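You operate a simulated robot arm through the tools that you are given. There is no shell and no other tool. Be economical: measure what you need, move in short steps, check, and stop when the job is done.

Carry out the task below with a simulated robot arm. There is one attempt and no reset: what you move stays moved.

## Task
Dome the yellow disc with two full pumps of glue.
Fine: leave it in the ring of the purple plate, back at LOAD, with the valve shut; spill none, the other discs stay dry.
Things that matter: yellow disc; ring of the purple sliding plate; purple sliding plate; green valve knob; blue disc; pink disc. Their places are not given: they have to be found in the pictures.

Only the result counts: the job must be done as asked and must still hold three seconds after the hand-in. Knocking over, shifting, dropping, spilling or breaking anything else fails it.

## Robot
A 6-joint arm with a two-finger parallel gripper, fixed in place. Base frame: the origin is at the foot of the arm, x ahead of it, y to its left, z up; the work surface is at about z = 84. Lengths are in cm, angles in degrees, forces in N, time in s.
With the tool pointing down near the work surface it reaches from about 24 to 64 cm from the base axis. Its first joint turns from -66.0 to 66.0 degrees. Payload 2.7 kg.
The tool frame sits at the grasp point between the pads (the TCP): z along the fingers, y along the line on which they close. The tips reach 2.3 cm beyond it. The gripper opens to 9.4 cm. The fingers are 3.8 cm wide and 1 cm thick; the gripper's body (5.4 by 9.6 cm) begins 3.9 cm behind the TCP.
Orientation is that of the tool frame in the base frame, as a unit quaternion [w, x, y, z]. With the fingers straight down and closing along the base's y, the tool's x points along the base's -x, its y along +y and its z along -z.

## Interface
- The arm moves only by the tool play_rows. Its argument "commands" is a list of rows, each a list of 7 numbers: the shift along the tool's x, y, z in cm, then the turn, a rotation vector about the tool's x, y, z in degrees, then the opening in per cent of the stroke, from 0 (shut) to 100 (fully open). In form: [[x, y, z, rx, ry, rz, jaw], ...]. A call has 1 to 10 rows; each row shifts and turns the commanded pose from where the row before left it, along the tool's axes as they then stand. A row lasts 0.2 s, in which the tool goes at most 5 cm and 8.6 degrees; a call with a longer step from one row to the next is refused whole, and so is a gripper value outside its range. A pose out of reach is approached as far as the arm can. The call stops where the force on the tool passes 60 N (or 10 N more than at its start, if that is more) or the arm is blocked; 0.2 s more then pass. The fingers move at their own pace (about 4.5 cm/s each) and stop on an object; they squeeze with about 25 N. The grip force told is the motor's: it shows also when the fingers shut on nothing. Time passes only in rows, and 0.2 s behind the last, so rows that do not move let the fingers close. The reply holds the time, the measured pose of the TCP, the force on the tool along the base axes, the opening and the grip force, in the units named above and with some noise.
- Cameras (640 x 400 px; columns grow to the right, rows downward): "scene" is fixed at [4.97, -41.54, 141.15]; the picture's right is [0.94, -0.33, 0.00], its down [-0.17, -0.47, -0.86] and it looks along [0.29, 0.82, -0.50] (base axes); focal length 308 px, centre (320, 200). "wrist" rides on the gripper at [8.6, 1.6, -7.4] in the tool frame; the picture's right is [-0.18, 0.98, 0.00], its down [-0.58, -0.11, -0.81] and it looks along [-0.79, -0.15, 0.59] (tool axes); focal length 243 px, centre (320, 200).
- capture(camera): a new picture of that camera. No time passes.
- probe_pixels(camera, pixels): for up to 12 pixels [column, row] of the newest picture of that camera ("zoom" is the newest enlarged one), the place [x, y, z] in the base frame of the surface seen there, good to about 0.2 cm. No time passes.
- inspect(camera, box): a new picture of the part [left, top, right, bottom] of that camera's present view, enlarged. No time passes.
- hand_in(): hands the job in; it is judged then, once.

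Go step by step. Measure first, check grasps and placings, and put right what went wrong. The budget is 80 turns and 54 pictures, counting those below and the enlarged ones. Unless the task says otherwise, let go and move clear before handing in, and close with one line.

The tools are called after "Emit:" as a command line: name --pt "numbers of a row" for each row, then --argument value for the rest, lists and objects as JSON in quotes. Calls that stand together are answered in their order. play_rows: Moves the arm, as the interface text tells. Its arguments: {"type":"object","properties":{"commands":{"type":"array","items":{"type":"array","items":{"type":"number"}}}},"required":["commands"]} The other tools are called the same way: capture (camera) takes a picture; probe_pixels (camera, pixels) gives the place of the surface under pixels of a picture; inspect (camera, box) takes an enlarged picture of a part of a camera's view; hand_in () hands the job in.

At the start:

```text
time: 0.0
eef_pos: [26.78, 32.99, 120.17]
ee_rot: [-0.001, -0.001, 1.0, 0.0]
contact_force: [-0.4, 0.6, -0.8]
finger_gap: 9.42
gripper_force: 0.1
```

scene: 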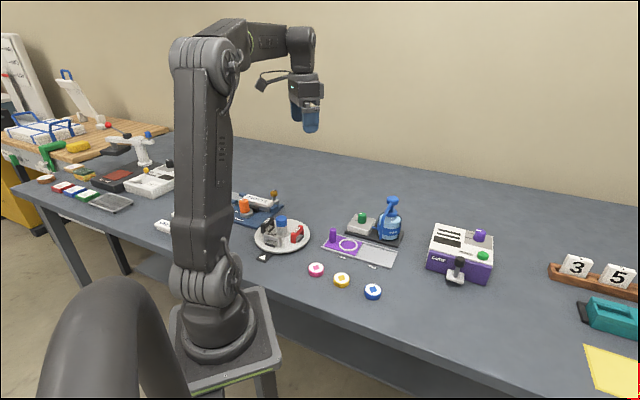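
wrist: 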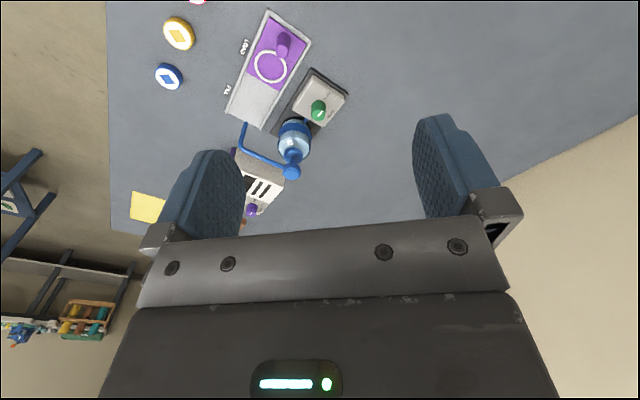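

The scene shows the plate near (348,245), the pump bottle near (390,220), the green knob near (362,217) and the discs at (316,270), (341,280), (373,292). I'll zoom in on this area.

Emit:
inspect --camera "scene" --box '[290, 185, 450, 305]'

Emit:
inspect --camera "wrist" --box '[140, 0, 380, 220]'

```text
3.33 times, centred on (370, 245) of scene
```

zoom: 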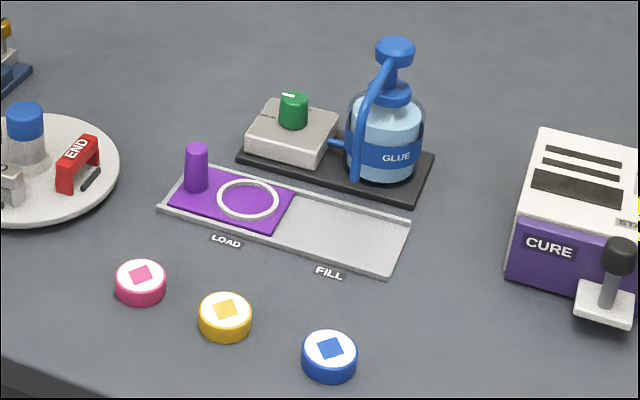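

```text
1.82 times, centred on (260, 110) of wrist
```

zoom: 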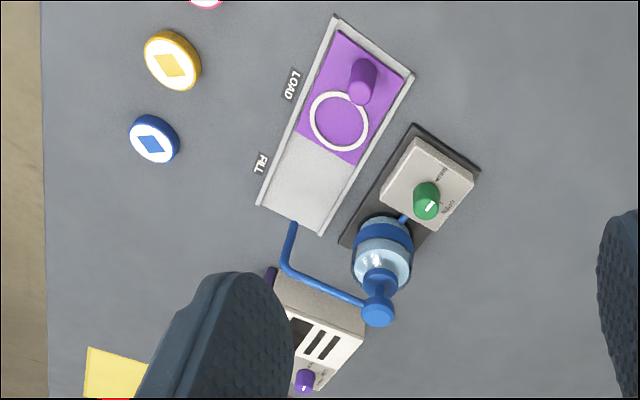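

The wrist zoom shows everything from above. I'm probing the key points in it.

Emit:
probe_pixels --camera "zoom" --pixels '[[171, 66], [153, 139], [339, 120], [363, 67], [427, 190], [378, 315], [294, 226], [337, 20], [410, 78], [260, 204], [320, 234], [290, 268]]'

Emit:
inspect --camera "scene" --box '[310, 190, 420, 270]'

```text
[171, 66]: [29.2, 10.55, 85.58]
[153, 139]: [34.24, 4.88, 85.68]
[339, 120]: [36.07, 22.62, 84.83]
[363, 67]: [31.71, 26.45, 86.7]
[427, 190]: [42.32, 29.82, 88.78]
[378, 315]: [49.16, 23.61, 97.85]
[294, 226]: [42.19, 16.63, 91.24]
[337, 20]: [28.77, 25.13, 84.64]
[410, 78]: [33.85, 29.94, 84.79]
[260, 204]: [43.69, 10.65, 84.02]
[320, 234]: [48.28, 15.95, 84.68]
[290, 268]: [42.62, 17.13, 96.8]
```

```text
5.00 times, centred on (365, 230) of scene
```

zoom: 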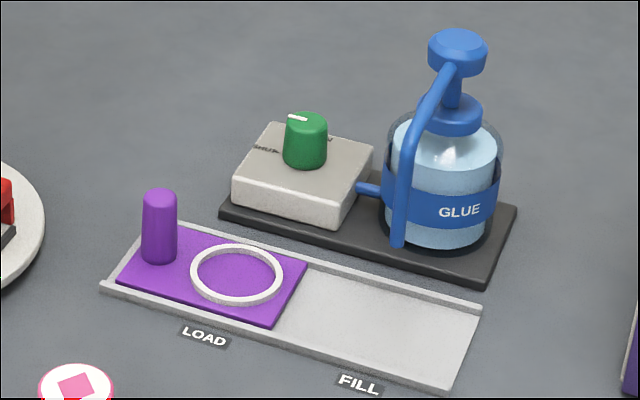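

The knob has SHUT and OPEN labels. I'm probing the handle, knob and nozzle from this view, and zooming in on the knob labels with the wrist camera.

Emit:
probe_pixels --camera "zoom" --pixels '[[160, 193], [158, 225], [158, 258], [306, 119], [305, 150], [397, 238], [458, 40], [458, 62], [237, 274], [316, 265], [270, 325], [450, 385]]'

Emit:
inspect --camera "wrist" --box '[270, 60, 350, 140]'

```text
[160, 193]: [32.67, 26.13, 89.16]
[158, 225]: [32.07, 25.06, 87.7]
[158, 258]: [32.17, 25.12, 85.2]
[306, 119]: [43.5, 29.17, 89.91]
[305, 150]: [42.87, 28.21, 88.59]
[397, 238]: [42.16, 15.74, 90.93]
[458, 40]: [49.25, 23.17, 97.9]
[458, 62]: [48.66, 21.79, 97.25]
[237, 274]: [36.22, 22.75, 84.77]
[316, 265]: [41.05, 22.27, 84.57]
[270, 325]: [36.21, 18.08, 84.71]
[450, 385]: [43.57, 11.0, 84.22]
```

```text
5.00 times, centred on (310, 100) of wrist
```

zoom: 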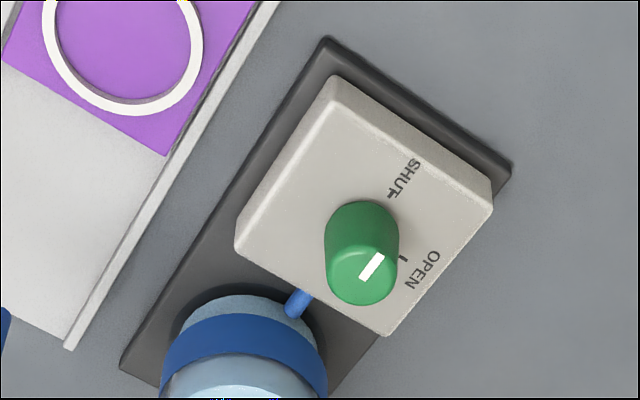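

The knob pointer is toward SHUT. I'm probing the valve labels now, and taking a closer zoom of the discs and ring for their sizes.

Emit:
probe_pixels --camera "zoom" --pixels '[[393, 193], [404, 260], [365, 278], [378, 260], [355, 283], [355, 215], [325, 240]]'

Emit:
inspect --camera "scene" --box '[300, 225, 390, 305]'

```text
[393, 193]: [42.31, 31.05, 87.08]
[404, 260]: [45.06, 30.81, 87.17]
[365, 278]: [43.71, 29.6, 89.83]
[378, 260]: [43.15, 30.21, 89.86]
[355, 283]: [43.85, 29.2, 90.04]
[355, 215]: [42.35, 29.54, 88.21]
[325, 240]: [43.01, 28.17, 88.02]
```

```text
5.00 times, centred on (345, 265) of scene
```

zoom: 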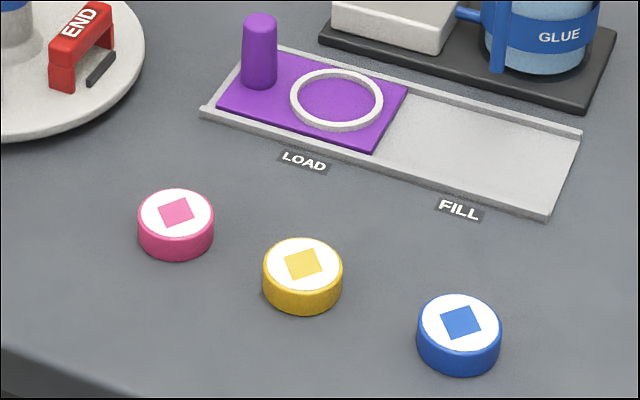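

Emit:
probe_pixels --camera "zoom" --pixels '[[303, 264], [268, 264], [338, 264], [303, 242], [303, 288], [176, 212], [460, 322], [294, 98], [379, 98], [337, 72], [337, 126], [337, 98]]'

Emit:
play_rows --pt "0 0 0 0 0 8 100" --pt "0 0 0 0 0 8 100" --pt "0 0 0 0 0 8 100" --pt "0 0 0 0 0 8 100" --pt "0 0 0 0 0 8 100" --pt "0 0 0 0 0 4.2 100"

```text
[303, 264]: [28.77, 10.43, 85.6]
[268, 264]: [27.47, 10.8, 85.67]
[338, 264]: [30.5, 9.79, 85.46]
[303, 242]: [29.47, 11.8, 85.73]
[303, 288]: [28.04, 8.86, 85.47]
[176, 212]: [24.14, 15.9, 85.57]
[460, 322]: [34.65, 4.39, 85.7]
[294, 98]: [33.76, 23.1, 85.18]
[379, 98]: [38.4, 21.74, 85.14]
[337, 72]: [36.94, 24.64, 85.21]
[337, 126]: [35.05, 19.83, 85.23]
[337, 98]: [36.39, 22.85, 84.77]
```

```text
time: 1.4
eef_pos: [26.78, 32.84, 120.0]
ee_rot: [0.0, 0.377, 0.926, 0.0]
contact_force: [-0.5, 0.1, -0.2]
finger_gap: 9.41
gripper_force: 0.0
```

Yellow disc centre is about (29.0,10.3) with a 3.3 diameter. The ring centre is about (36.05,22.4) with its top at 85.2. I'm moving above the disc.

Emit:
play_rows --pt "-3.464 -2.918 0 0 0 0 100" --pt "-3.464 -2.918 0 0 0 0 100" --pt "-3.464 -2.918 0 0 0 0 100" --pt "-3.464 -2.918 0 0 0 0 100" --pt "-3.464 -2.918 0 0 0 0 100" --pt "0 0 5 0 0 0 100" --pt "0 0 5 0 0 0 100" --pt "0 0 5 0 0 0 100" --pt "0 0 5 0 0 0 80" --pt "0 0 4 0 0 0 80"

Emit:
capture --camera "wrist"

```text
time: 3.6
eef_pos: [28.86, 10.49, 96.28]
ee_rot: [0.0, 0.376, 0.926, 0.001]
contact_force: [0.1, 1.1, 0.6]
finger_gap: 7.51
gripper_force: 0.1
```

```text
46 pictures are left
```

wrist: 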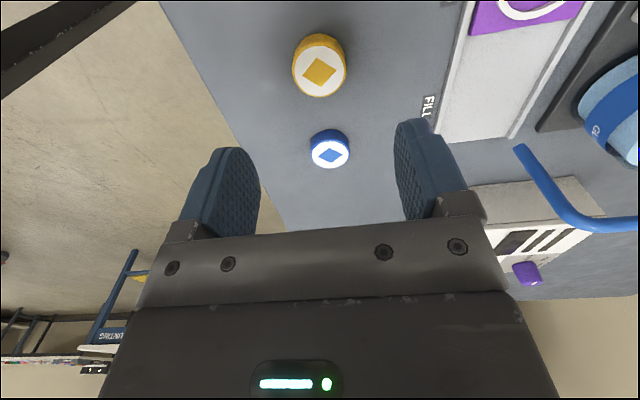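

Yellow is at (319,70) between the fingers. I'm probing its edges for an accurate centre.

Emit:
probe_pixels --camera "wrist" --pixels '[[319, 70], [297, 71], [342, 68], [319, 47], [319, 93], [327, 155], [525, 148]]'

```text
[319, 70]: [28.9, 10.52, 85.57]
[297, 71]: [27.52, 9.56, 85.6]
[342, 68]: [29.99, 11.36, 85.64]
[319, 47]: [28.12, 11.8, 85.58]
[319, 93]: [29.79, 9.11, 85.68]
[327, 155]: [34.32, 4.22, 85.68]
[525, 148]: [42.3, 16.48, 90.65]
```

Centred. I'm descending and gripping.

Emit:
play_rows --pt "0 0 4 0 0 0 80" --pt "0 0 3.4 0 0 0 80" --pt "0 0 1.9 0 0 0 80" --pt "0 0 0 0 0 0 60" --pt "0 0 0 0 0 0 25" --pt "0 0 0 0 0 0 25" --pt "0 0 0 0 0 0 25" --pt "0 0 0 0 0 0 25"

```text
time: 5.4
eef_pos: [29.09, 10.39, 86.86]
ee_rot: [0.0, 0.376, 0.927, 0.0]
contact_force: [0.6, 0.0, 0.6]
finger_gap: 3.68
gripper_force: 25.2
```

The disc is gripped (gap 3.68). I'm lifting it and moving above the ring.

Emit:
play_rows --pt "0 0 -3 0 0 0 25" --pt "0 0 -4 0 0 0 25" --pt "1.12 4.49 0 0 0 0 25" --pt "1.12 4.49 0 0 0 0 25" --pt "1.12 4.49 0 0 0 0 25" --pt "0 0 0 0 0 0 25" --pt "0 0 0 0 0 0 25"

Emit:
capture --camera "wrist"

Emit:
inspect --camera "scene" --box '[310, 190, 420, 270]'

```text
time: 7.0
eef_pos: [36.16, 22.21, 93.87]
ee_rot: [0.0, 0.376, 0.927, 0.0]
contact_force: [0.3, 0.8, 0.2]
finger_gap: 3.68
gripper_force: 24.9
```

```text
45 pictures are left
```

wrist: 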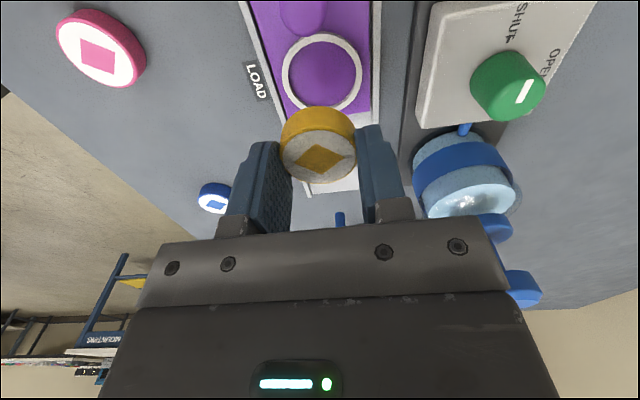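

```text
5.00 times, centred on (365, 230) of scene
```

zoom: 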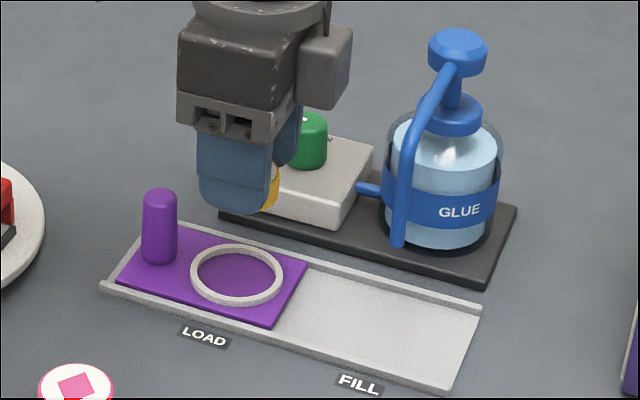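

I'm probing the ring edges and the held disc in the wrist view.

Emit:
probe_pixels --camera "wrist" --pixels '[[285, 72], [360, 72], [322, 37], [320, 102], [318, 158], [284, 155], [354, 155], [318, 180], [318, 138]]'

```text
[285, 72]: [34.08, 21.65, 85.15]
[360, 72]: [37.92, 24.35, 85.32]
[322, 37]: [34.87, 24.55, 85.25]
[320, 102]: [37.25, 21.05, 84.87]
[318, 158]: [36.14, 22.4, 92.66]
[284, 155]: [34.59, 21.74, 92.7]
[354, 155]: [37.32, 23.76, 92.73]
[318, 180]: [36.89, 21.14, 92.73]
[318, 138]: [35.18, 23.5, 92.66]
```

The tolerance is tight, so I'm zooming in on the ring for more precision.

Emit:
inspect --camera "wrist" --box '[264, 10, 384, 190]'

```text
2.22 times, centred on (324, 100) of wrist
```

zoom: 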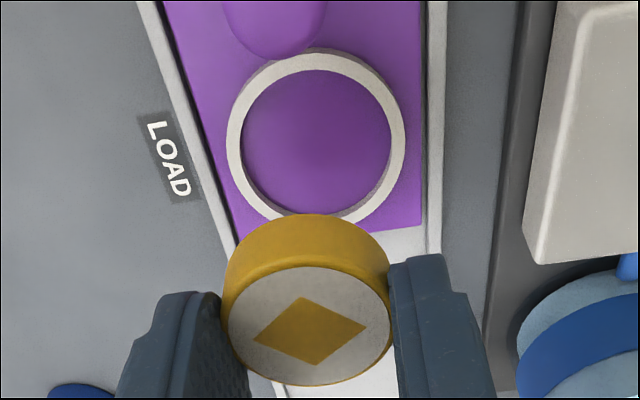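

Emit:
probe_pixels --camera "zoom" --pixels '[[234, 139], [398, 139], [316, 60], [316, 139], [256, 85], [374, 85], [262, 203], [380, 185], [310, 327], [232, 327], [388, 327], [310, 380]]'

```text
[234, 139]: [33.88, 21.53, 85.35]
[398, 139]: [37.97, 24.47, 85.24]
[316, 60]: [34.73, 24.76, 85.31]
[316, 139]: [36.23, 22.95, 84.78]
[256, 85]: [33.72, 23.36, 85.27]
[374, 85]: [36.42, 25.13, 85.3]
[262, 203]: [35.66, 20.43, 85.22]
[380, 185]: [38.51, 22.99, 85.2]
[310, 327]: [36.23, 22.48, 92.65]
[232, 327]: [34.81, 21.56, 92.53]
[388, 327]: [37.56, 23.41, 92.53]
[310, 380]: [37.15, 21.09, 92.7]
```

The fits agree that the ring is about (+0.28,+0.22) in tool xy from the disc. I'm shifting, lowering partway and re-checking.

Emit:
play_rows --pt "0.28 0.22 2 0 0 0 25" --pt "0 0 2.4 0 0 0 25" --pt "0 0 0 0 0 0 25"

Emit:
inspect --camera "wrist" --box '[264, 60, 384, 200]'

Emit:
inspect --camera "scene" --box '[325, 225, 375, 260]'

```text
time: 7.8
eef_pos: [36.18, 22.61, 89.38]
ee_rot: [0.0, 0.376, 0.927, 0.0]
contact_force: [0.4, -1.0, -0.5]
finger_gap: 3.69
gripper_force: 24.8
```

```text
2.86 times, centred on (324, 130) of wrist
```

zoom: 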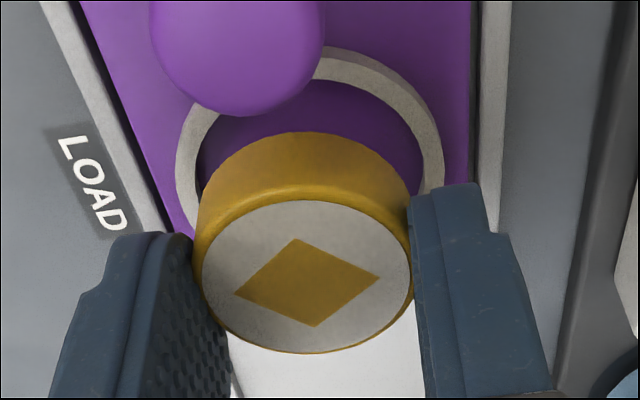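

```text
11.43 times, centred on (350, 242) of scene
```

zoom: 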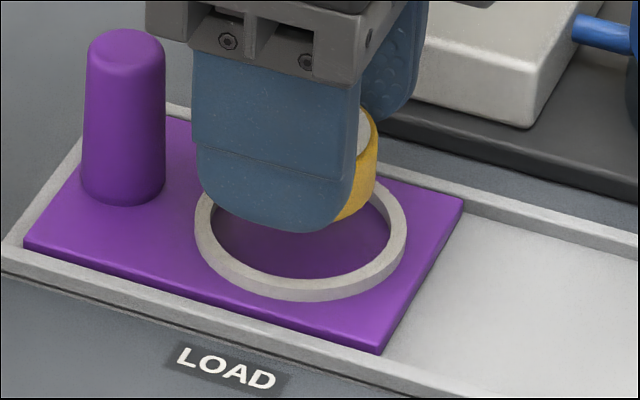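

Emit:
inspect --camera "wrist" --box '[264, 60, 384, 200]'

Emit:
probe_pixels --camera "zoom" --pixels '[[188, 150], [434, 150], [200, 118], [340, 67], [400, 100], [186, 190], [433, 180], [207, 276], [405, 276], [306, 205], [306, 345], [306, 276]]'

```text
2.86 times, centred on (324, 130) of wrist
```

zoom: 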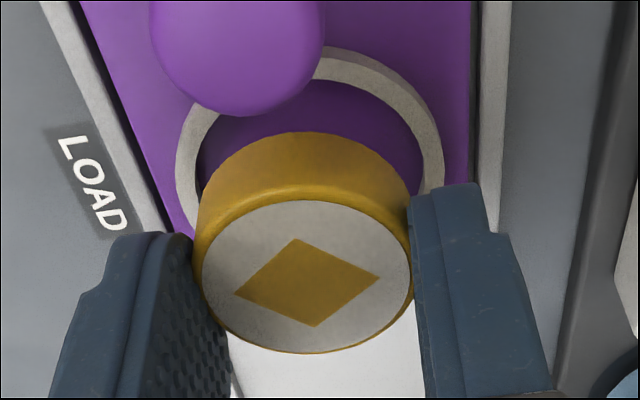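

```text
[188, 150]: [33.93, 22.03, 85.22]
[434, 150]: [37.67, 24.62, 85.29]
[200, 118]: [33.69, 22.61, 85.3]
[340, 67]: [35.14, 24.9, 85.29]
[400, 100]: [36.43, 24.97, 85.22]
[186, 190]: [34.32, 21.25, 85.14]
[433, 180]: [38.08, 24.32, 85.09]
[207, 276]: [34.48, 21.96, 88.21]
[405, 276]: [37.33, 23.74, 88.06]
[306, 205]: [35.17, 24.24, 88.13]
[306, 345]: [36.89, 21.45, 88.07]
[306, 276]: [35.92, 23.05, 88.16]
```

The three estimates average to a residual of about (+0.08,+0.12). I'm correcting that and lowering gently until the disc enters the ring.

Emit:
play_rows --pt "0.08 0.12 0 0 0 0 25" --pt "0 0 0.8 0 0 0 25" --pt "0 0 0.3 0 0 0 25" --pt "0 0 0.2 0 0 0 25" --pt "0 0 0.2 0 0 0 25" --pt "0 0 0 0 0 0 25"

Emit:
inspect --camera "wrist" --box '[264, 60, 384, 200]'

Emit:
inspect --camera "scene" --box '[325, 225, 375, 260]'

```text
time: 9.2
eef_pos: [35.97, 22.8, 88.01]
ee_rot: [0.001, 0.376, 0.927, 0.001]
contact_force: [-1.2, -2.5, 9.5]
finger_gap: 3.69
gripper_force: 25.3
```

```text
2.86 times, centred on (324, 130) of wrist
```

zoom: 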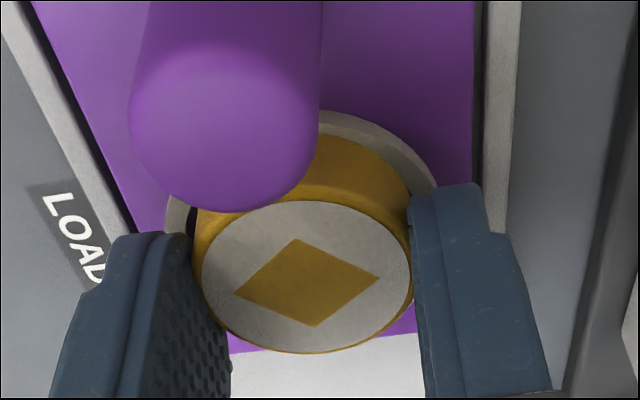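

```text
11.43 times, centred on (350, 242) of scene
```

zoom: 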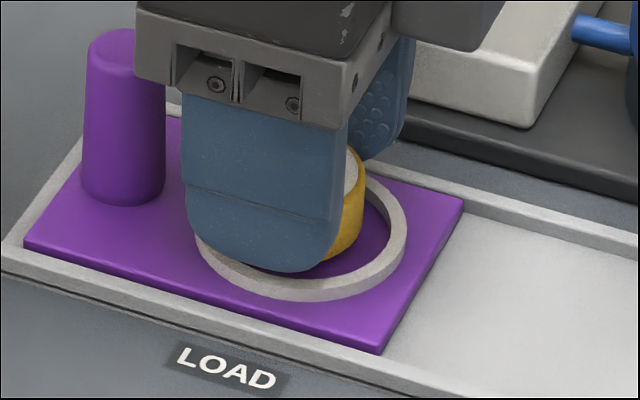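

Contact at 9.5 N: the disc is resting on the pin-side rim, and the scene view also shows it about 0.3 too far toward the pin. I'm lifting slightly, shifting away from the pin and lowering again.

Emit:
play_rows --pt "0 0 -0.5 0 0 0 25" --pt "-0.3 0 0 0 0 0 25" --pt "0 0 0 0 0 0 25" --pt "0 0 0.3 0 0 0 25" --pt "0 0 0.2 0 0 0 25" --pt "0 0 0 0 0 0 25"

Emit:
inspect --camera "scene" --box '[325, 225, 375, 260]'

```text
time: 10.6
eef_pos: [36.16, 22.66, 87.87]
ee_rot: [0.001, 0.376, 0.927, 0.0]
contact_force: [-0.3, -0.7, 0.0]
finger_gap: 3.67
gripper_force: 24.8
```

```text
11.43 times, centred on (350, 242) of scene
```

zoom: 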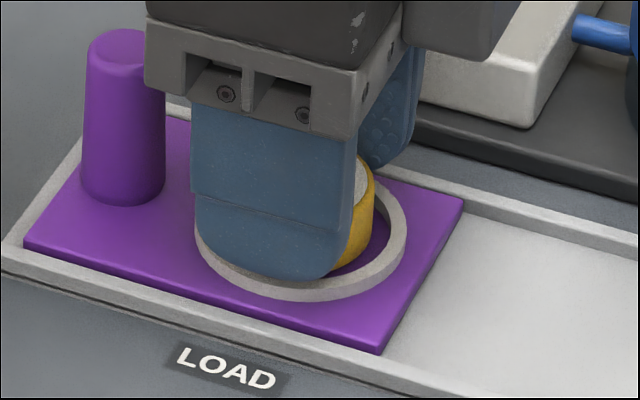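

No contact now, so the disc is inside the ring. I'm lowering the last bit, releasing and rising.

Emit:
play_rows --pt "0 0 0.15 0 0 0 25" --pt "0 0 0 0 0 0 55" --pt "0 0 0 0 0 0 55" --pt "0 0 0 0 0 0 55" --pt "0 0 -2 0 0 0 55" --pt "0 0 -4 0 0 0 55" --pt "0 0 0 0 0 0 55"

Emit:
inspect --camera "scene" --box '[325, 225, 375, 260]'

Emit:
capture --camera "wrist"

```text
time: 12.2
eef_pos: [36.09, 22.74, 93.72]
ee_rot: [0.0, 0.377, 0.926, 0.0]
contact_force: [0.2, -0.5, 0.4]
finger_gap: 5.17
gripper_force: 0.1
```

```text
11.43 times, centred on (350, 242) of scene
```

zoom: 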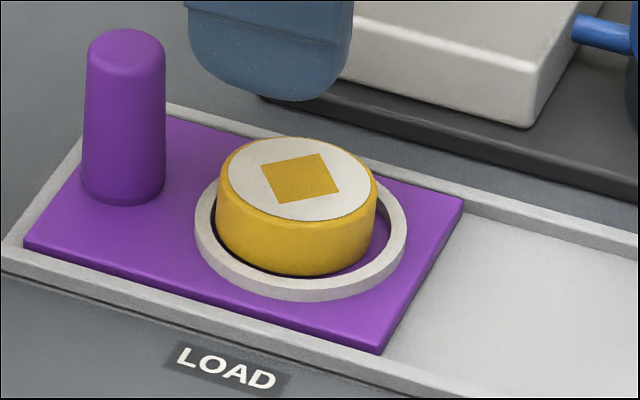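

```text
35 pictures are left
```

wrist: 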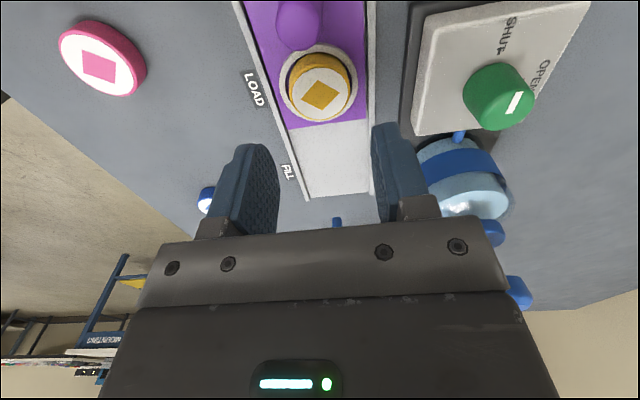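

The disc sits well inside the ring. Next I'm gripping the purple pin, which is about 4.9 along tool +x.

Emit:
play_rows --pt "2.7 -0.05 0 0 0 0 65" --pt "2.7 -0.05 0 0 0 0 65" --pt "0 0 3 0 0 0 65" --pt "0 0 2.6 0 0 0 65" --pt "0 0 0 0 0 0 65"

Emit:
inspect --camera "scene" --box '[320, 215, 380, 260]'

```text
time: 13.4
eef_pos: [32.11, 26.26, 88.04]
ee_rot: [0.0, 0.376, 0.927, 0.001]
contact_force: [-0.6, -0.1, 0.1]
finger_gap: 6.1
gripper_force: 0.0
```

```text
8.89 times, centred on (350, 238) of scene
```

zoom: 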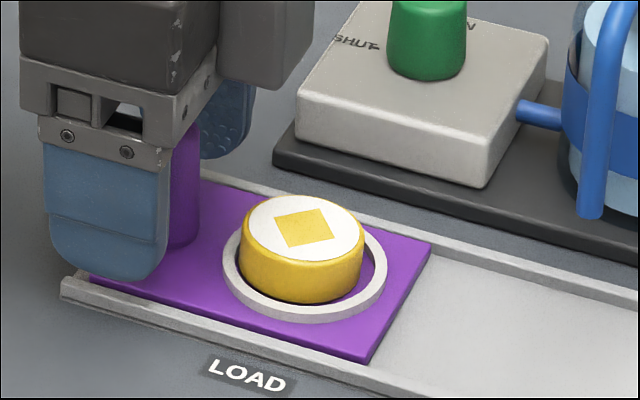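

The fingers straddle the pin, so I'm closing on it.

Emit:
play_rows --pt "0 0 0 0 0 0 40" --pt "0 0 0 0 0 0 10" --pt "0 0 0 0 0 0 0" --pt "0 0 0 0 0 0 0" --pt "0 0 0 0 0 0 0"

```text
time: 14.6
eef_pos: [32.19, 26.32, 88.11]
ee_rot: [0.001, 0.376, 0.926, 0.002]
contact_force: [13.5, 13.7, -7.1]
finger_gap: 2.09
gripper_force: 44.7
```

The pin is gripped (2.09), but the side load along +y says I'm slightly off centre. I'm easing toward +y.

Emit:
play_rows --pt "0 0.15 0 0 0 0 0" --pt "0 0 0 0 0 0 0"

```text
time: 15.2
eef_pos: [32.34, 26.39, 87.97]
ee_rot: [0.0, 0.376, 0.927, -0.001]
contact_force: [2.3, 4.4, 10.6]
finger_gap: 2.1
gripper_force: 45.3
```

The load is relieved. I'm sliding the plate toward FILL in small steps.

Emit:
play_rows --pt "-0.6 0 0 0 0 0 0" --pt "-1 0 0 0 0 0 0" --pt "-1 0 0 0 0 0 0" --pt "-1 0 0 0 0 0 0" --pt "-1 0 0 0 0 0 0" --pt "-1 0 0 0 0 0 0" --pt "-1 0 0 0 0 0 0" --pt "-0.6 0 0 0 0 0 0"

Emit:
inspect --camera "scene" --box '[320, 195, 420, 270]'

```text
time: 17.0
eef_pos: [37.51, 21.16, 88.07]
ee_rot: [0.0, 0.376, 0.927, -0.001]
contact_force: [-8.1, -7.8, 12.6]
finger_gap: 2.09
gripper_force: 45.2
```

```text
5.33 times, centred on (370, 232) of scene
```

zoom: 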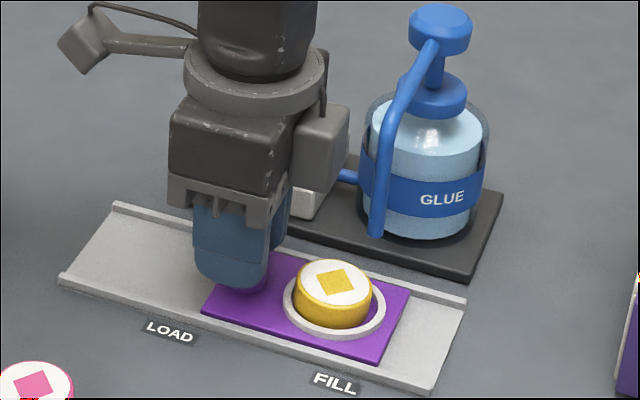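

Moved about 7.3 and there is still a gap to the end stop. I'm continuing in small steps until the plate contacts it, easing the side load on the way.

Emit:
play_rows --pt "-0.5 -0.08 0 0 0 0 0" --pt "-0.5 0 0 0 0 0 0" --pt "-0.4 0 0 0 0 0 0" --pt "-0.3 0 0 0 0 0 0" --pt "0 0 0 0 0 0 0"

Emit:
inspect --camera "scene" --box '[320, 195, 420, 270]'

```text
time: 18.2
eef_pos: [38.56, 20.2, 88.1]
ee_rot: [0.0, 0.377, 0.926, -0.001]
contact_force: [-9.7, -12.4, 10.5]
finger_gap: 2.11
gripper_force: 44.9
```

```text
5.33 times, centred on (370, 232) of scene
```

zoom: 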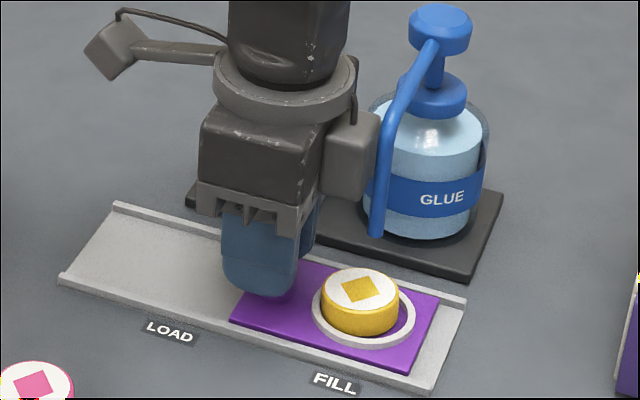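

Travel is now about 8.8, which should put the ring under the nozzle. I'm probing the nozzle tip and the disc top to check.

Emit:
probe_pixels --camera "zoom" --pixels '[[376, 225], [376, 232], [370, 225], [382, 225], [360, 290], [330, 288], [393, 290], [360, 272], [360, 308], [437, 294], [464, 300], [232, 318]]'

```text
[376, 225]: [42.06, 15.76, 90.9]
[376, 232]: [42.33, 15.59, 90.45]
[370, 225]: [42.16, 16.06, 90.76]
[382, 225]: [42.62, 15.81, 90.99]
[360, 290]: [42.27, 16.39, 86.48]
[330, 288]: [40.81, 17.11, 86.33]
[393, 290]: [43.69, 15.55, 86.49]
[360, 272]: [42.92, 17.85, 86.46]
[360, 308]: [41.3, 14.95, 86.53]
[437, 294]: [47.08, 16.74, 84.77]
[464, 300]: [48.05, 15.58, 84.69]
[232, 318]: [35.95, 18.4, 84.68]
```

Disc top is at (42.25,16.4) and the nozzle axis at about (42.4,16.2). I'm pushing 0.3 further, which also tests for a stop.

Emit:
play_rows --pt "-0.15 -0.08 0 0 0 0 0" --pt "-0.1 0 0 0 0 0 0" --pt "0 0 0 0 0 0 0"

```text
time: 19.0
eef_pos: [38.63, 20.07, 88.09]
ee_rot: [-0.002, 0.376, 0.927, 0.0]
contact_force: [-20.6, 1.7, 9.3]
finger_gap: 2.1
gripper_force: 45.4
```

There's clear resistance along the track, so the plate is at the FILL stop. I'm relaxing, opening, and rising.

Emit:
play_rows --pt "0.12 -0.08 0 0 0 0 0" --pt "0 0 0 0 0 0 30" --pt "0 0 0 0 0 0 50" --pt "0 0 0 0 0 0 50" --pt "0 0 -2 0 0 0 50" --pt "0.5 0 -4 0 0 0 50" --pt "0 0 -5 0 0 0 50" --pt "0 0 -5 0 0 0 50"

Emit:
capture --camera "wrist"

Emit:
inspect --camera "scene" --box '[320, 185, 420, 265]'

```text
time: 20.8
eef_pos: [38.07, 20.39, 104.17]
ee_rot: [0.0, 0.376, 0.927, -0.001]
contact_force: [0.4, -0.4, 0.1]
finger_gap: 4.69
gripper_force: 0.2
```

```text
31 pictures are left
```

wrist: 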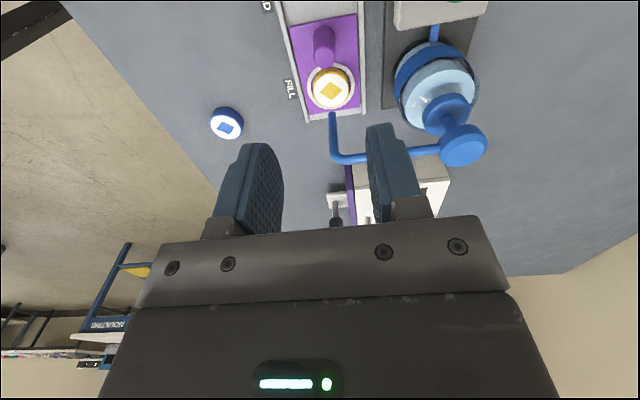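

```text
5.00 times, centred on (370, 225) of scene
```

zoom: 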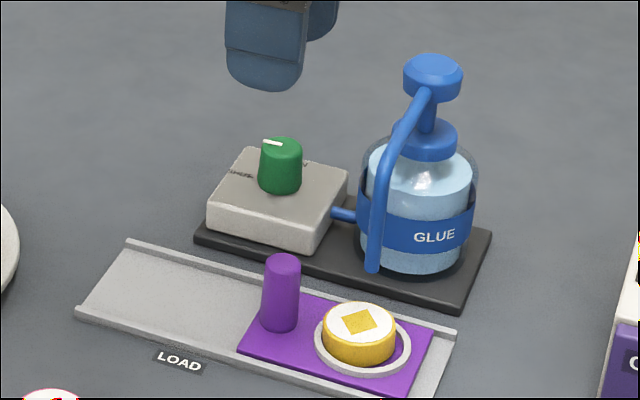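

The plate is in place and the knob still reads SHUT. I'm probing the knob and the bottle shoulder.

Emit:
probe_pixels --camera "zoom" --pixels '[[281, 149], [265, 149], [298, 149], [281, 141], [281, 157], [281, 175], [281, 190], [380, 165], [420, 165], [470, 165], [428, 135], [432, 70]]'

```text
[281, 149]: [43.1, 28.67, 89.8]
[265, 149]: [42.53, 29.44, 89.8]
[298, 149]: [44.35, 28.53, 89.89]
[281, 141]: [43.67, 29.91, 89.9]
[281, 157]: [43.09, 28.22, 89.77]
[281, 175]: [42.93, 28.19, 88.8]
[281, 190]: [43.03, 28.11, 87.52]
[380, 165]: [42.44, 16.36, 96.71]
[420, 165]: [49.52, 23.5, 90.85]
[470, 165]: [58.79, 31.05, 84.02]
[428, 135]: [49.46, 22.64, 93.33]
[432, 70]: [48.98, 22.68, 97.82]
```

Knob centre is about (43.4,29.0) with its top at 89.9. I'm moving above it and turning back to the starting yaw, so a +90° turn is available.

Emit:
play_rows --pt "0.73 3.29 0 0 0 0 65" --pt "0.73 3.29 0 0 0 0 65" --pt "0.73 3.29 0 0 0 0 65" --pt "0 0 0 0 0 -7.37 65" --pt "0 0 0 0 0 -7.37 65" --pt "0 0 0 0 0 -7.37 65" --pt "0 0 0 0 0 -7.37 65" --pt "0 0 0 0 0 -7.37 65" --pt "0 0 0 0 0 -7.37 65" --pt "0 0 4 0 0 0 65"

Emit:
capture --camera "wrist"

```text
time: 23.0
eef_pos: [43.55, 28.94, 100.18]
ee_rot: [0.0, 0.0, 1.0, 0.0]
contact_force: [0.2, 0.6, 0.2]
finger_gap: 6.11
gripper_force: 0.0
```

```text
29 pictures are left
```

wrist: 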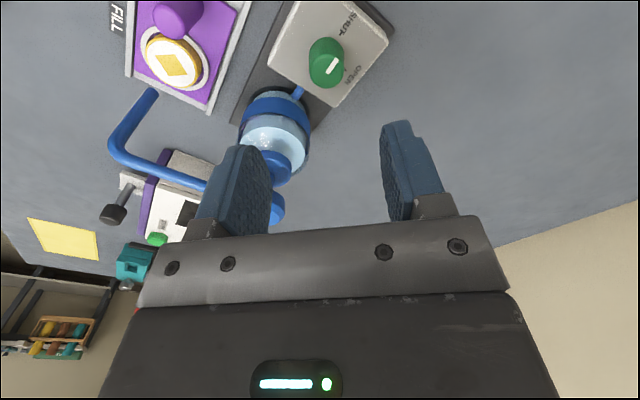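

I'm probing the knob top from this view.

Emit:
inspect --camera "wrist" --box '[290, 10, 370, 110]'

```text
4.00 times, centred on (330, 60) of wrist
```

zoom: 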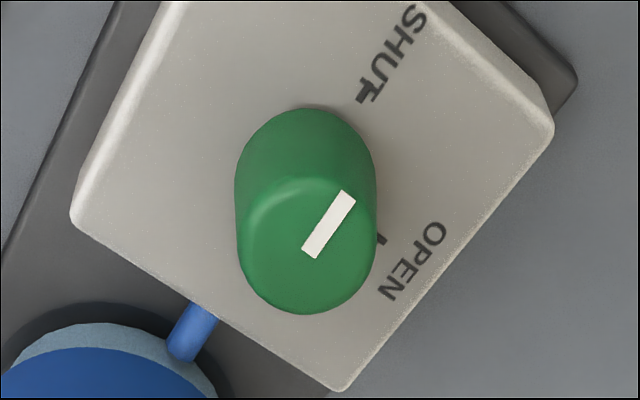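

Emit:
probe_pixels --camera "zoom" --pixels '[[308, 245], [245, 245], [370, 245], [308, 185], [308, 305], [308, 255], [345, 195], [363, 98], [381, 240]]'

```text
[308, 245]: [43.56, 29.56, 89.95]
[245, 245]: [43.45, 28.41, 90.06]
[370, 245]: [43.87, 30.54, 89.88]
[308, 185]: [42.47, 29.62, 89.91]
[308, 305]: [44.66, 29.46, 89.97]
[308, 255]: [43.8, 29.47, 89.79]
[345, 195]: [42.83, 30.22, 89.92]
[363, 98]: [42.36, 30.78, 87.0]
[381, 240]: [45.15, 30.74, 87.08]
```

Knob centre is about (43.55,29.3). I'm shifting +0.3 in y, descending and gripping.

Emit:
play_rows --pt "0 0.3 4 0 0 0 65" --pt "0 0 4 0 0 0 65" --pt "0 0 2.1 0 0 0 65" --pt "0 0 0 0 0 0 40" --pt "0 0 0 0 0 0 15" --pt "0 0 0 0 0 0 5" --pt "0 0 0 0 0 0 5" --pt "0 0 0 0 0 0 5"

Emit:
inspect --camera "scene" --box '[320, 165, 440, 265]'

```text
time: 24.8
eef_pos: [43.42, 29.48, 90.08]
ee_rot: [0.001, 0.0, 1.0, 0.001]
contact_force: [1.4, 20.6, -10.3]
finger_gap: 2.69
gripper_force: 45.2
```

```text
4.00 times, centred on (380, 215) of scene
```

zoom: 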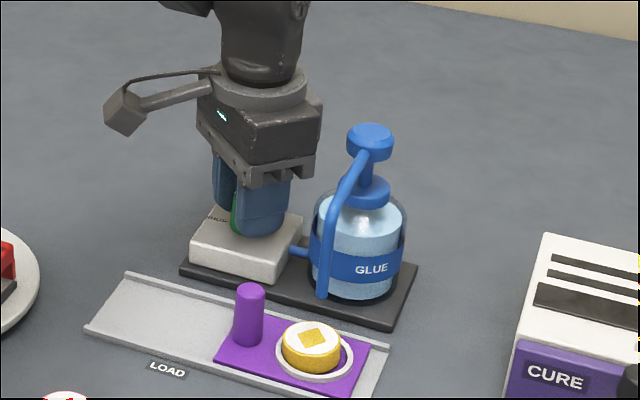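

The knob is gripped (2.69). I'm relieving the y load, then turning +45° as a first part.

Emit:
play_rows --pt "0 0.18 0 0 0 0 5" --pt "0 0 0 0 0 0 5" --pt "0 0 0 0 0 7.5 5" --pt "0 0 0 0 0 7.5 5" --pt "0 0 0 0 0 7.5 5" --pt "0 0 0 0 0 7.5 5" --pt "0 0 0 0 0 7.5 5" --pt "0 0 0 0 0 7.5 5"

```text
time: 26.6
eef_pos: [43.38, 29.54, 90.0]
ee_rot: [-0.001, 0.383, 0.924, 0.0]
contact_force: [-6.0, 18.1, -12.9]
finger_gap: 2.7
gripper_force: 45.1
```

I'm easing along the residual force and turning the remaining 45°.

Emit:
play_rows --pt "0.12 0.06 0 0 0 0 5" --pt "0 0 0 0 0 7.5 5" --pt "0 0 0 0 0 7.5 5" --pt "0 0 0 0 0 7.5 5" --pt "0 0 0 0 0 7.5 5" --pt "0 0 0 0 0 7.5 5" --pt "0 0 0 0 0 7.5 5" --pt "0 0 0 0 0 0 5"

Emit:
inspect --camera "scene" --box '[320, 165, 440, 265]'

```text
time: 28.4
eef_pos: [43.51, 29.52, 89.94]
ee_rot: [0.0, 0.708, 0.706, -0.001]
contact_force: [3.7, 10.5, -23.8]
finger_gap: 2.69
gripper_force: 44.9
```

```text
4.00 times, centred on (380, 215) of scene
```

zoom: 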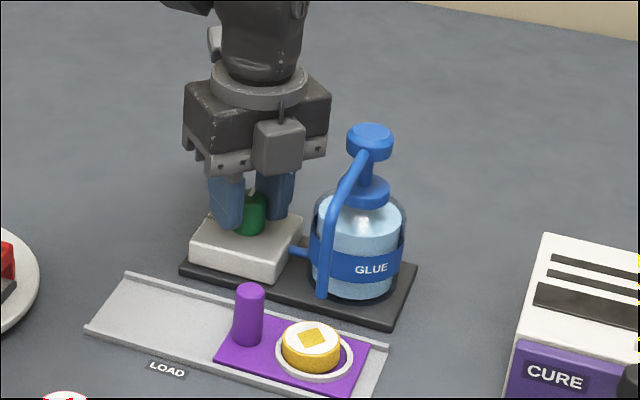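

Turned 90° with the knob held. I'm opening, rising clear and looking at the knob.

Emit:
play_rows --pt "0 0 0 0 0 0 30" --pt "0 0 0 0 0 0 60" --pt "0 0 0 0 0 0 60" --pt "0 0 0 0 0 0 60" --pt "0 0 -3 0 0 0 60" --pt "0 0 -5 0 0 0 60" --pt "0 0 -5 0 0 0 60" --pt "0 0 -2 0 0 0 60"

Emit:
inspect --camera "scene" --box '[335, 185, 415, 250]'

Emit:
capture --camera "wrist"

```text
time: 30.2
eef_pos: [43.65, 29.51, 105.11]
ee_rot: [0.0, 0.707, 0.707, 0.0]
contact_force: [0.0, 0.3, -0.5]
finger_gap: 5.65
gripper_force: 0.0
```

```text
6.15 times, centred on (375, 218) of scene
```

zoom: 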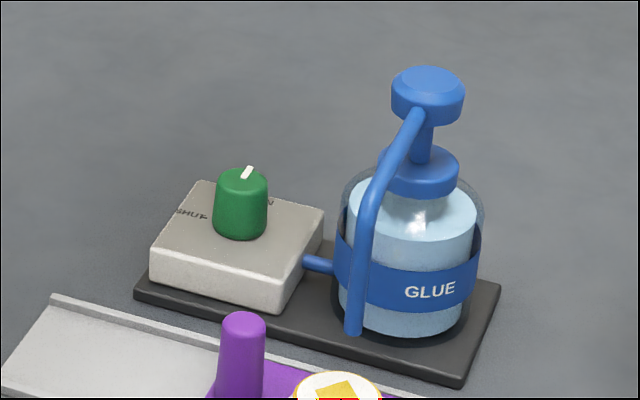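

```text
24 pictures are left
```

wrist: 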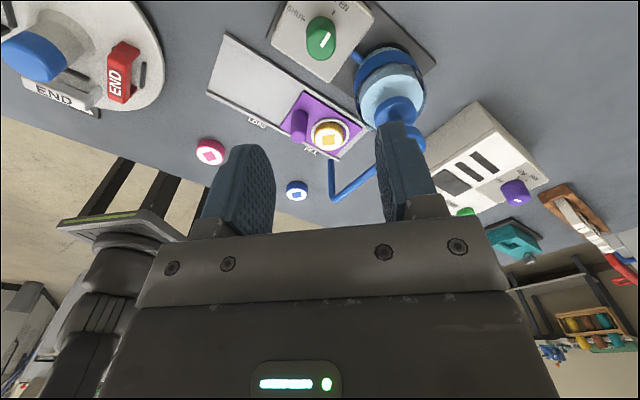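

The knob now points at OPEN. I'm moving over the pump head at about (49.2,23.2), with the fingers closed.

Emit:
play_rows --pt "-3.15 2.78 0 0 0 0 10" --pt "-3.15 2.78 0 0 0 0 0" --pt "0 0 0 0 0 0 0" --pt "0 0 0 0 0 0 0" --pt "0 0 3 0 0 0 0" --pt "0 0 0 0 0 0 0"

Emit:
inspect --camera "scene" --box '[335, 175, 435, 250]'

Emit:
inspect --camera "wrist" --box '[220, 0, 420, 200]'

```text
time: 31.6
eef_pos: [49.0, 23.18, 102.02]
ee_rot: [0.0, 0.707, 0.707, 0.0]
contact_force: [0.7, -0.4, 0.1]
finger_gap: 0.0
gripper_force: 25.3
```

```text
5.33 times, centred on (385, 212) of scene
```

zoom: 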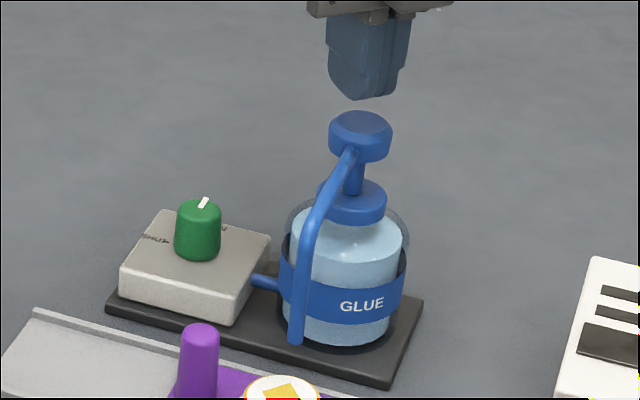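

```text
2.00 times, centred on (320, 100) of wrist
```

zoom: 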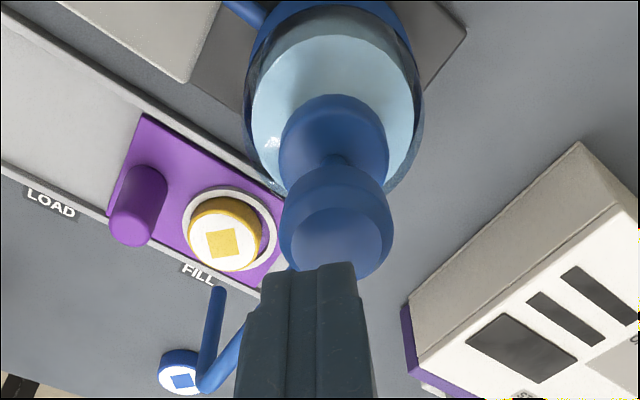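

Emit:
probe_pixels --camera "zoom" --pixels '[[336, 235], [290, 235], [384, 235], [336, 205], [336, 272], [219, 290]]'

```text
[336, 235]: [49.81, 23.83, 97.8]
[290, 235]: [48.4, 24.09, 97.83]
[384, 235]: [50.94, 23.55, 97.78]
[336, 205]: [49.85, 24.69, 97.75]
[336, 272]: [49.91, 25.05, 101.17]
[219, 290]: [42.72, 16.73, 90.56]
```

Head centre is about (49.45,23.4), so I'm nudging over. Then I press gently to feel the spring.

Emit:
play_rows --pt "0.22 0.4 0 0 0 0 0" --pt "0 0 1.5 0 0 0 0" --pt "0 0 0.5 0 0 0 0" --pt "0 0 0.4 0 0 0 0" --pt "0 0 0 0 0 0 0"

Emit:
inspect --camera "scene" --box '[335, 175, 435, 250]'

```text
time: 32.8
eef_pos: [49.48, 23.39, 99.71]
ee_rot: [0.001, 0.707, 0.707, 0.001]
contact_force: [2.0, -0.3, 2.9]
finger_gap: 0.01
gripper_force: 25.1
```

```text
5.33 times, centred on (385, 212) of scene
```

zoom: 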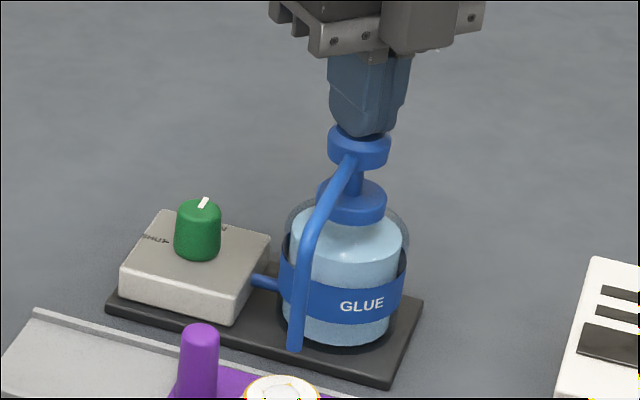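

The head is moving under light force, and glue seems to be flowing already. I'm pressing on to the bottom stop in small steps.

Emit:
play_rows --pt "0 0 0.4 0 0 0 0" --pt "0 0 0.4 0 0 0 0" --pt "0 0 0.3 0 0 0 0" --pt "0 0 0.3 0 0 0 0" --pt "0 0 0 0 0 0 0"

Emit:
inspect --camera "scene" --box '[335, 185, 435, 260]'

```text
time: 34.0
eef_pos: [49.55, 23.45, 98.65]
ee_rot: [0.001, 0.707, 0.707, 0.003]
contact_force: [-8.4, -5.9, 32.0]
finger_gap: 0.02
gripper_force: 24.9
```

```text
5.33 times, centred on (385, 222) of scene
```

zoom: 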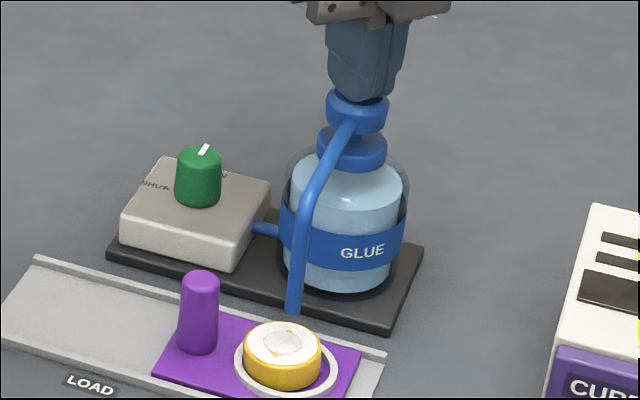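

32 N at z 98.65 means the bottom stop is reached: one full stroke, with glue on the disc. I'm rising fully and checking.

Emit:
play_rows --pt "0 0 -0.6 0 0 0 0" --pt "0 0 -0.8 0 0 0 0" --pt "0 0 -1.2 0 0 0 0" --pt "0 0 -0.5 0 0 0 0" --pt "0 0 0 0 0 0 0" --pt "0 0 0 0 0 0 0"

Emit:
inspect --camera "scene" --box '[335, 185, 435, 260]'

```text
time: 35.4
eef_pos: [49.61, 23.5, 101.31]
ee_rot: [0.0, 0.707, 0.707, -0.001]
contact_force: [0.4, 0.7, 0.1]
finger_gap: 0.0
gripper_force: 25.2
```

```text
5.33 times, centred on (385, 222) of scene
```

zoom: 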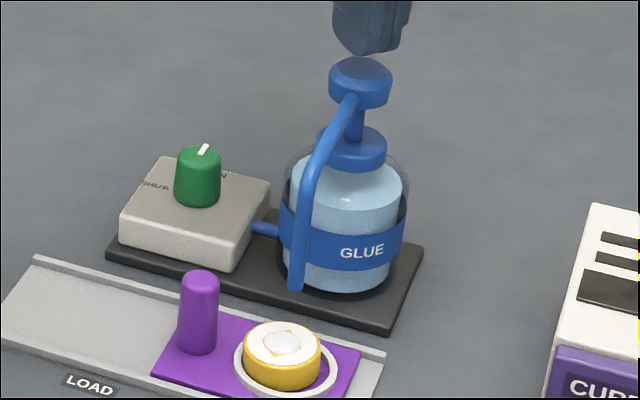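

The head is fully back and there's a clean dome on the disc. Second full stroke.

Emit:
play_rows --pt "0 0 0.9 0 0 0 0" --pt "0 0 0.5 0 0 0 0" --pt "0 0 0.4 0 0 0 0" --pt "0 0 0.4 0 0 0 0" --pt "0 0 0.3 0 0 0 0" --pt "0 0 0.3 0 0 0 0" --pt "0 0 0.15 0 0 0 0" --pt "0 0 0 0 0 0 0"

```text
time: 37.2
eef_pos: [49.58, 23.38, 98.63]
ee_rot: [0.001, 0.707, 0.707, 0.002]
contact_force: [-7.8, -0.1, 24.6]
finger_gap: 0.0
gripper_force: 24.6
```

Same depth at 24.6 N, so this is the bottom stop too. I'm adding a small confirming press, then rising well clear.

Emit:
play_rows --pt "0 0 0.1 0 0 0 0" --pt "0 0 -0.8 0 0 0 0" --pt "0 0 -0.8 0 0 0 0" --pt "0 0 -1.2 0 0 0 0" --pt "0 0 -4 0 0 0 0" --pt "0 0 0 0 0 0 0"

Emit:
inspect --camera "scene" --box '[335, 185, 435, 260]'

```text
time: 38.6
eef_pos: [49.41, 23.42, 105.0]
ee_rot: [0.0, 0.707, 0.707, 0.0]
contact_force: [0.1, -0.6, 1.0]
finger_gap: 0.0
gripper_force: 25.1
```

```text
5.33 times, centred on (385, 222) of scene
```

zoom: 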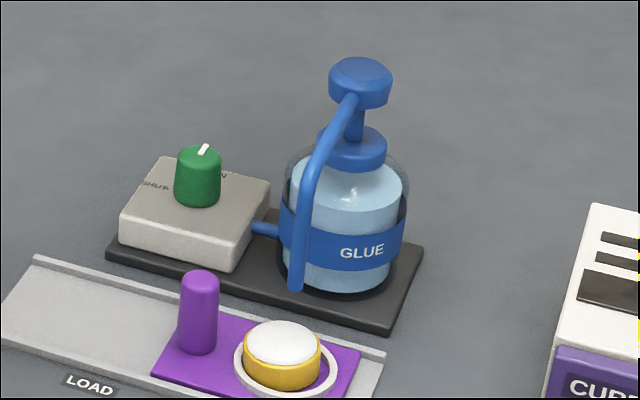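

The disc is fully domed with no spill. Now to shut the valve, I'm moving over the knob with the jaws open.

Emit:
play_rows --pt "3.06 -2.95 0 0 0 0 65" --pt "3.07 -2.95 0 0 0 0 65" --pt "0 0 0 0 0 0 65" --pt "0 0 5 0 0 0 65" --pt "0 0 0 0 0 0 65"

Emit:
inspect --camera "wrist" --box '[270, 10, 370, 110]'

```text
time: 39.8
eef_pos: [43.8, 29.56, 99.96]
ee_rot: [0.001, 0.707, 0.707, 0.0]
contact_force: [-0.1, -0.5, -0.7]
finger_gap: 6.11
gripper_force: 0.0
```

```text
4.00 times, centred on (320, 60) of wrist
```

zoom: 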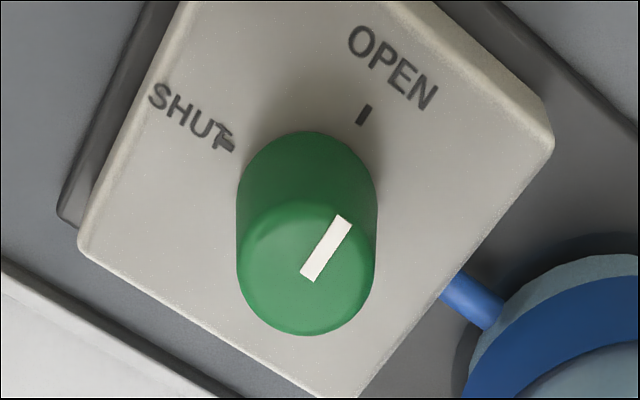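

The pointer is at OPEN and the knob is centred below me. I'm descending and gripping.

Emit:
play_rows --pt "0 -0.1 4 0 0 0 65" --pt "0 0 4 0 0 0 65" --pt "0 0 2 0 0 0 65" --pt "0 0 0 0 0 0 40" --pt "0 0 0 0 0 0 15" --pt "0 0 0 0 0 0 5" --pt "0 0 0 0 0 0 5" --pt "0 0 0 0 0 0 5"

```text
time: 41.6
eef_pos: [43.47, 29.26, 90.02]
ee_rot: [-0.001, 0.708, 0.707, 0.0]
contact_force: [-6.4, 0.5, -0.9]
finger_gap: 2.7
gripper_force: 45.7
```

Gripped with little side load. I'm turning back −90°.

Emit:
play_rows --pt "0 0 0 0 0 -7.5 5" --pt "0 0 0 0 0 -7.5 5" --pt "0 0 0 0 0 -7.5 5" --pt "0 0 0 0 0 -7.5 5" --pt "0 0 0 0 0 -7.5 5" --pt "0 0 0 0 0 -7.5 5"

Emit:
play_rows --pt "0 0 0 0 0 -7.5 5" --pt "0 0 0 0 0 -7.5 5" --pt "0 0 0 0 0 -7.5 5" --pt "0 0 0 0 0 -7.5 5" --pt "0 0 0 0 0 -7.5 5" --pt "0 0 0 0 0 -7.5 5" --pt "0 0 0 0 0 0 5"

```text
time: 43.0
eef_pos: [43.56, 29.39, 89.92]
ee_rot: [0.0, 0.381, 0.925, -0.002]
contact_force: [-0.1, -9.3, -14.7]
finger_gap: 2.71
gripper_force: 45.1
```

```text
time: 44.6
eef_pos: [43.51, 29.36, 89.95]
ee_rot: [0.0, 0.0, 1.0, -0.001]
contact_force: [12.5, -19.6, -23.5]
finger_gap: 2.72
gripper_force: 45.3
```

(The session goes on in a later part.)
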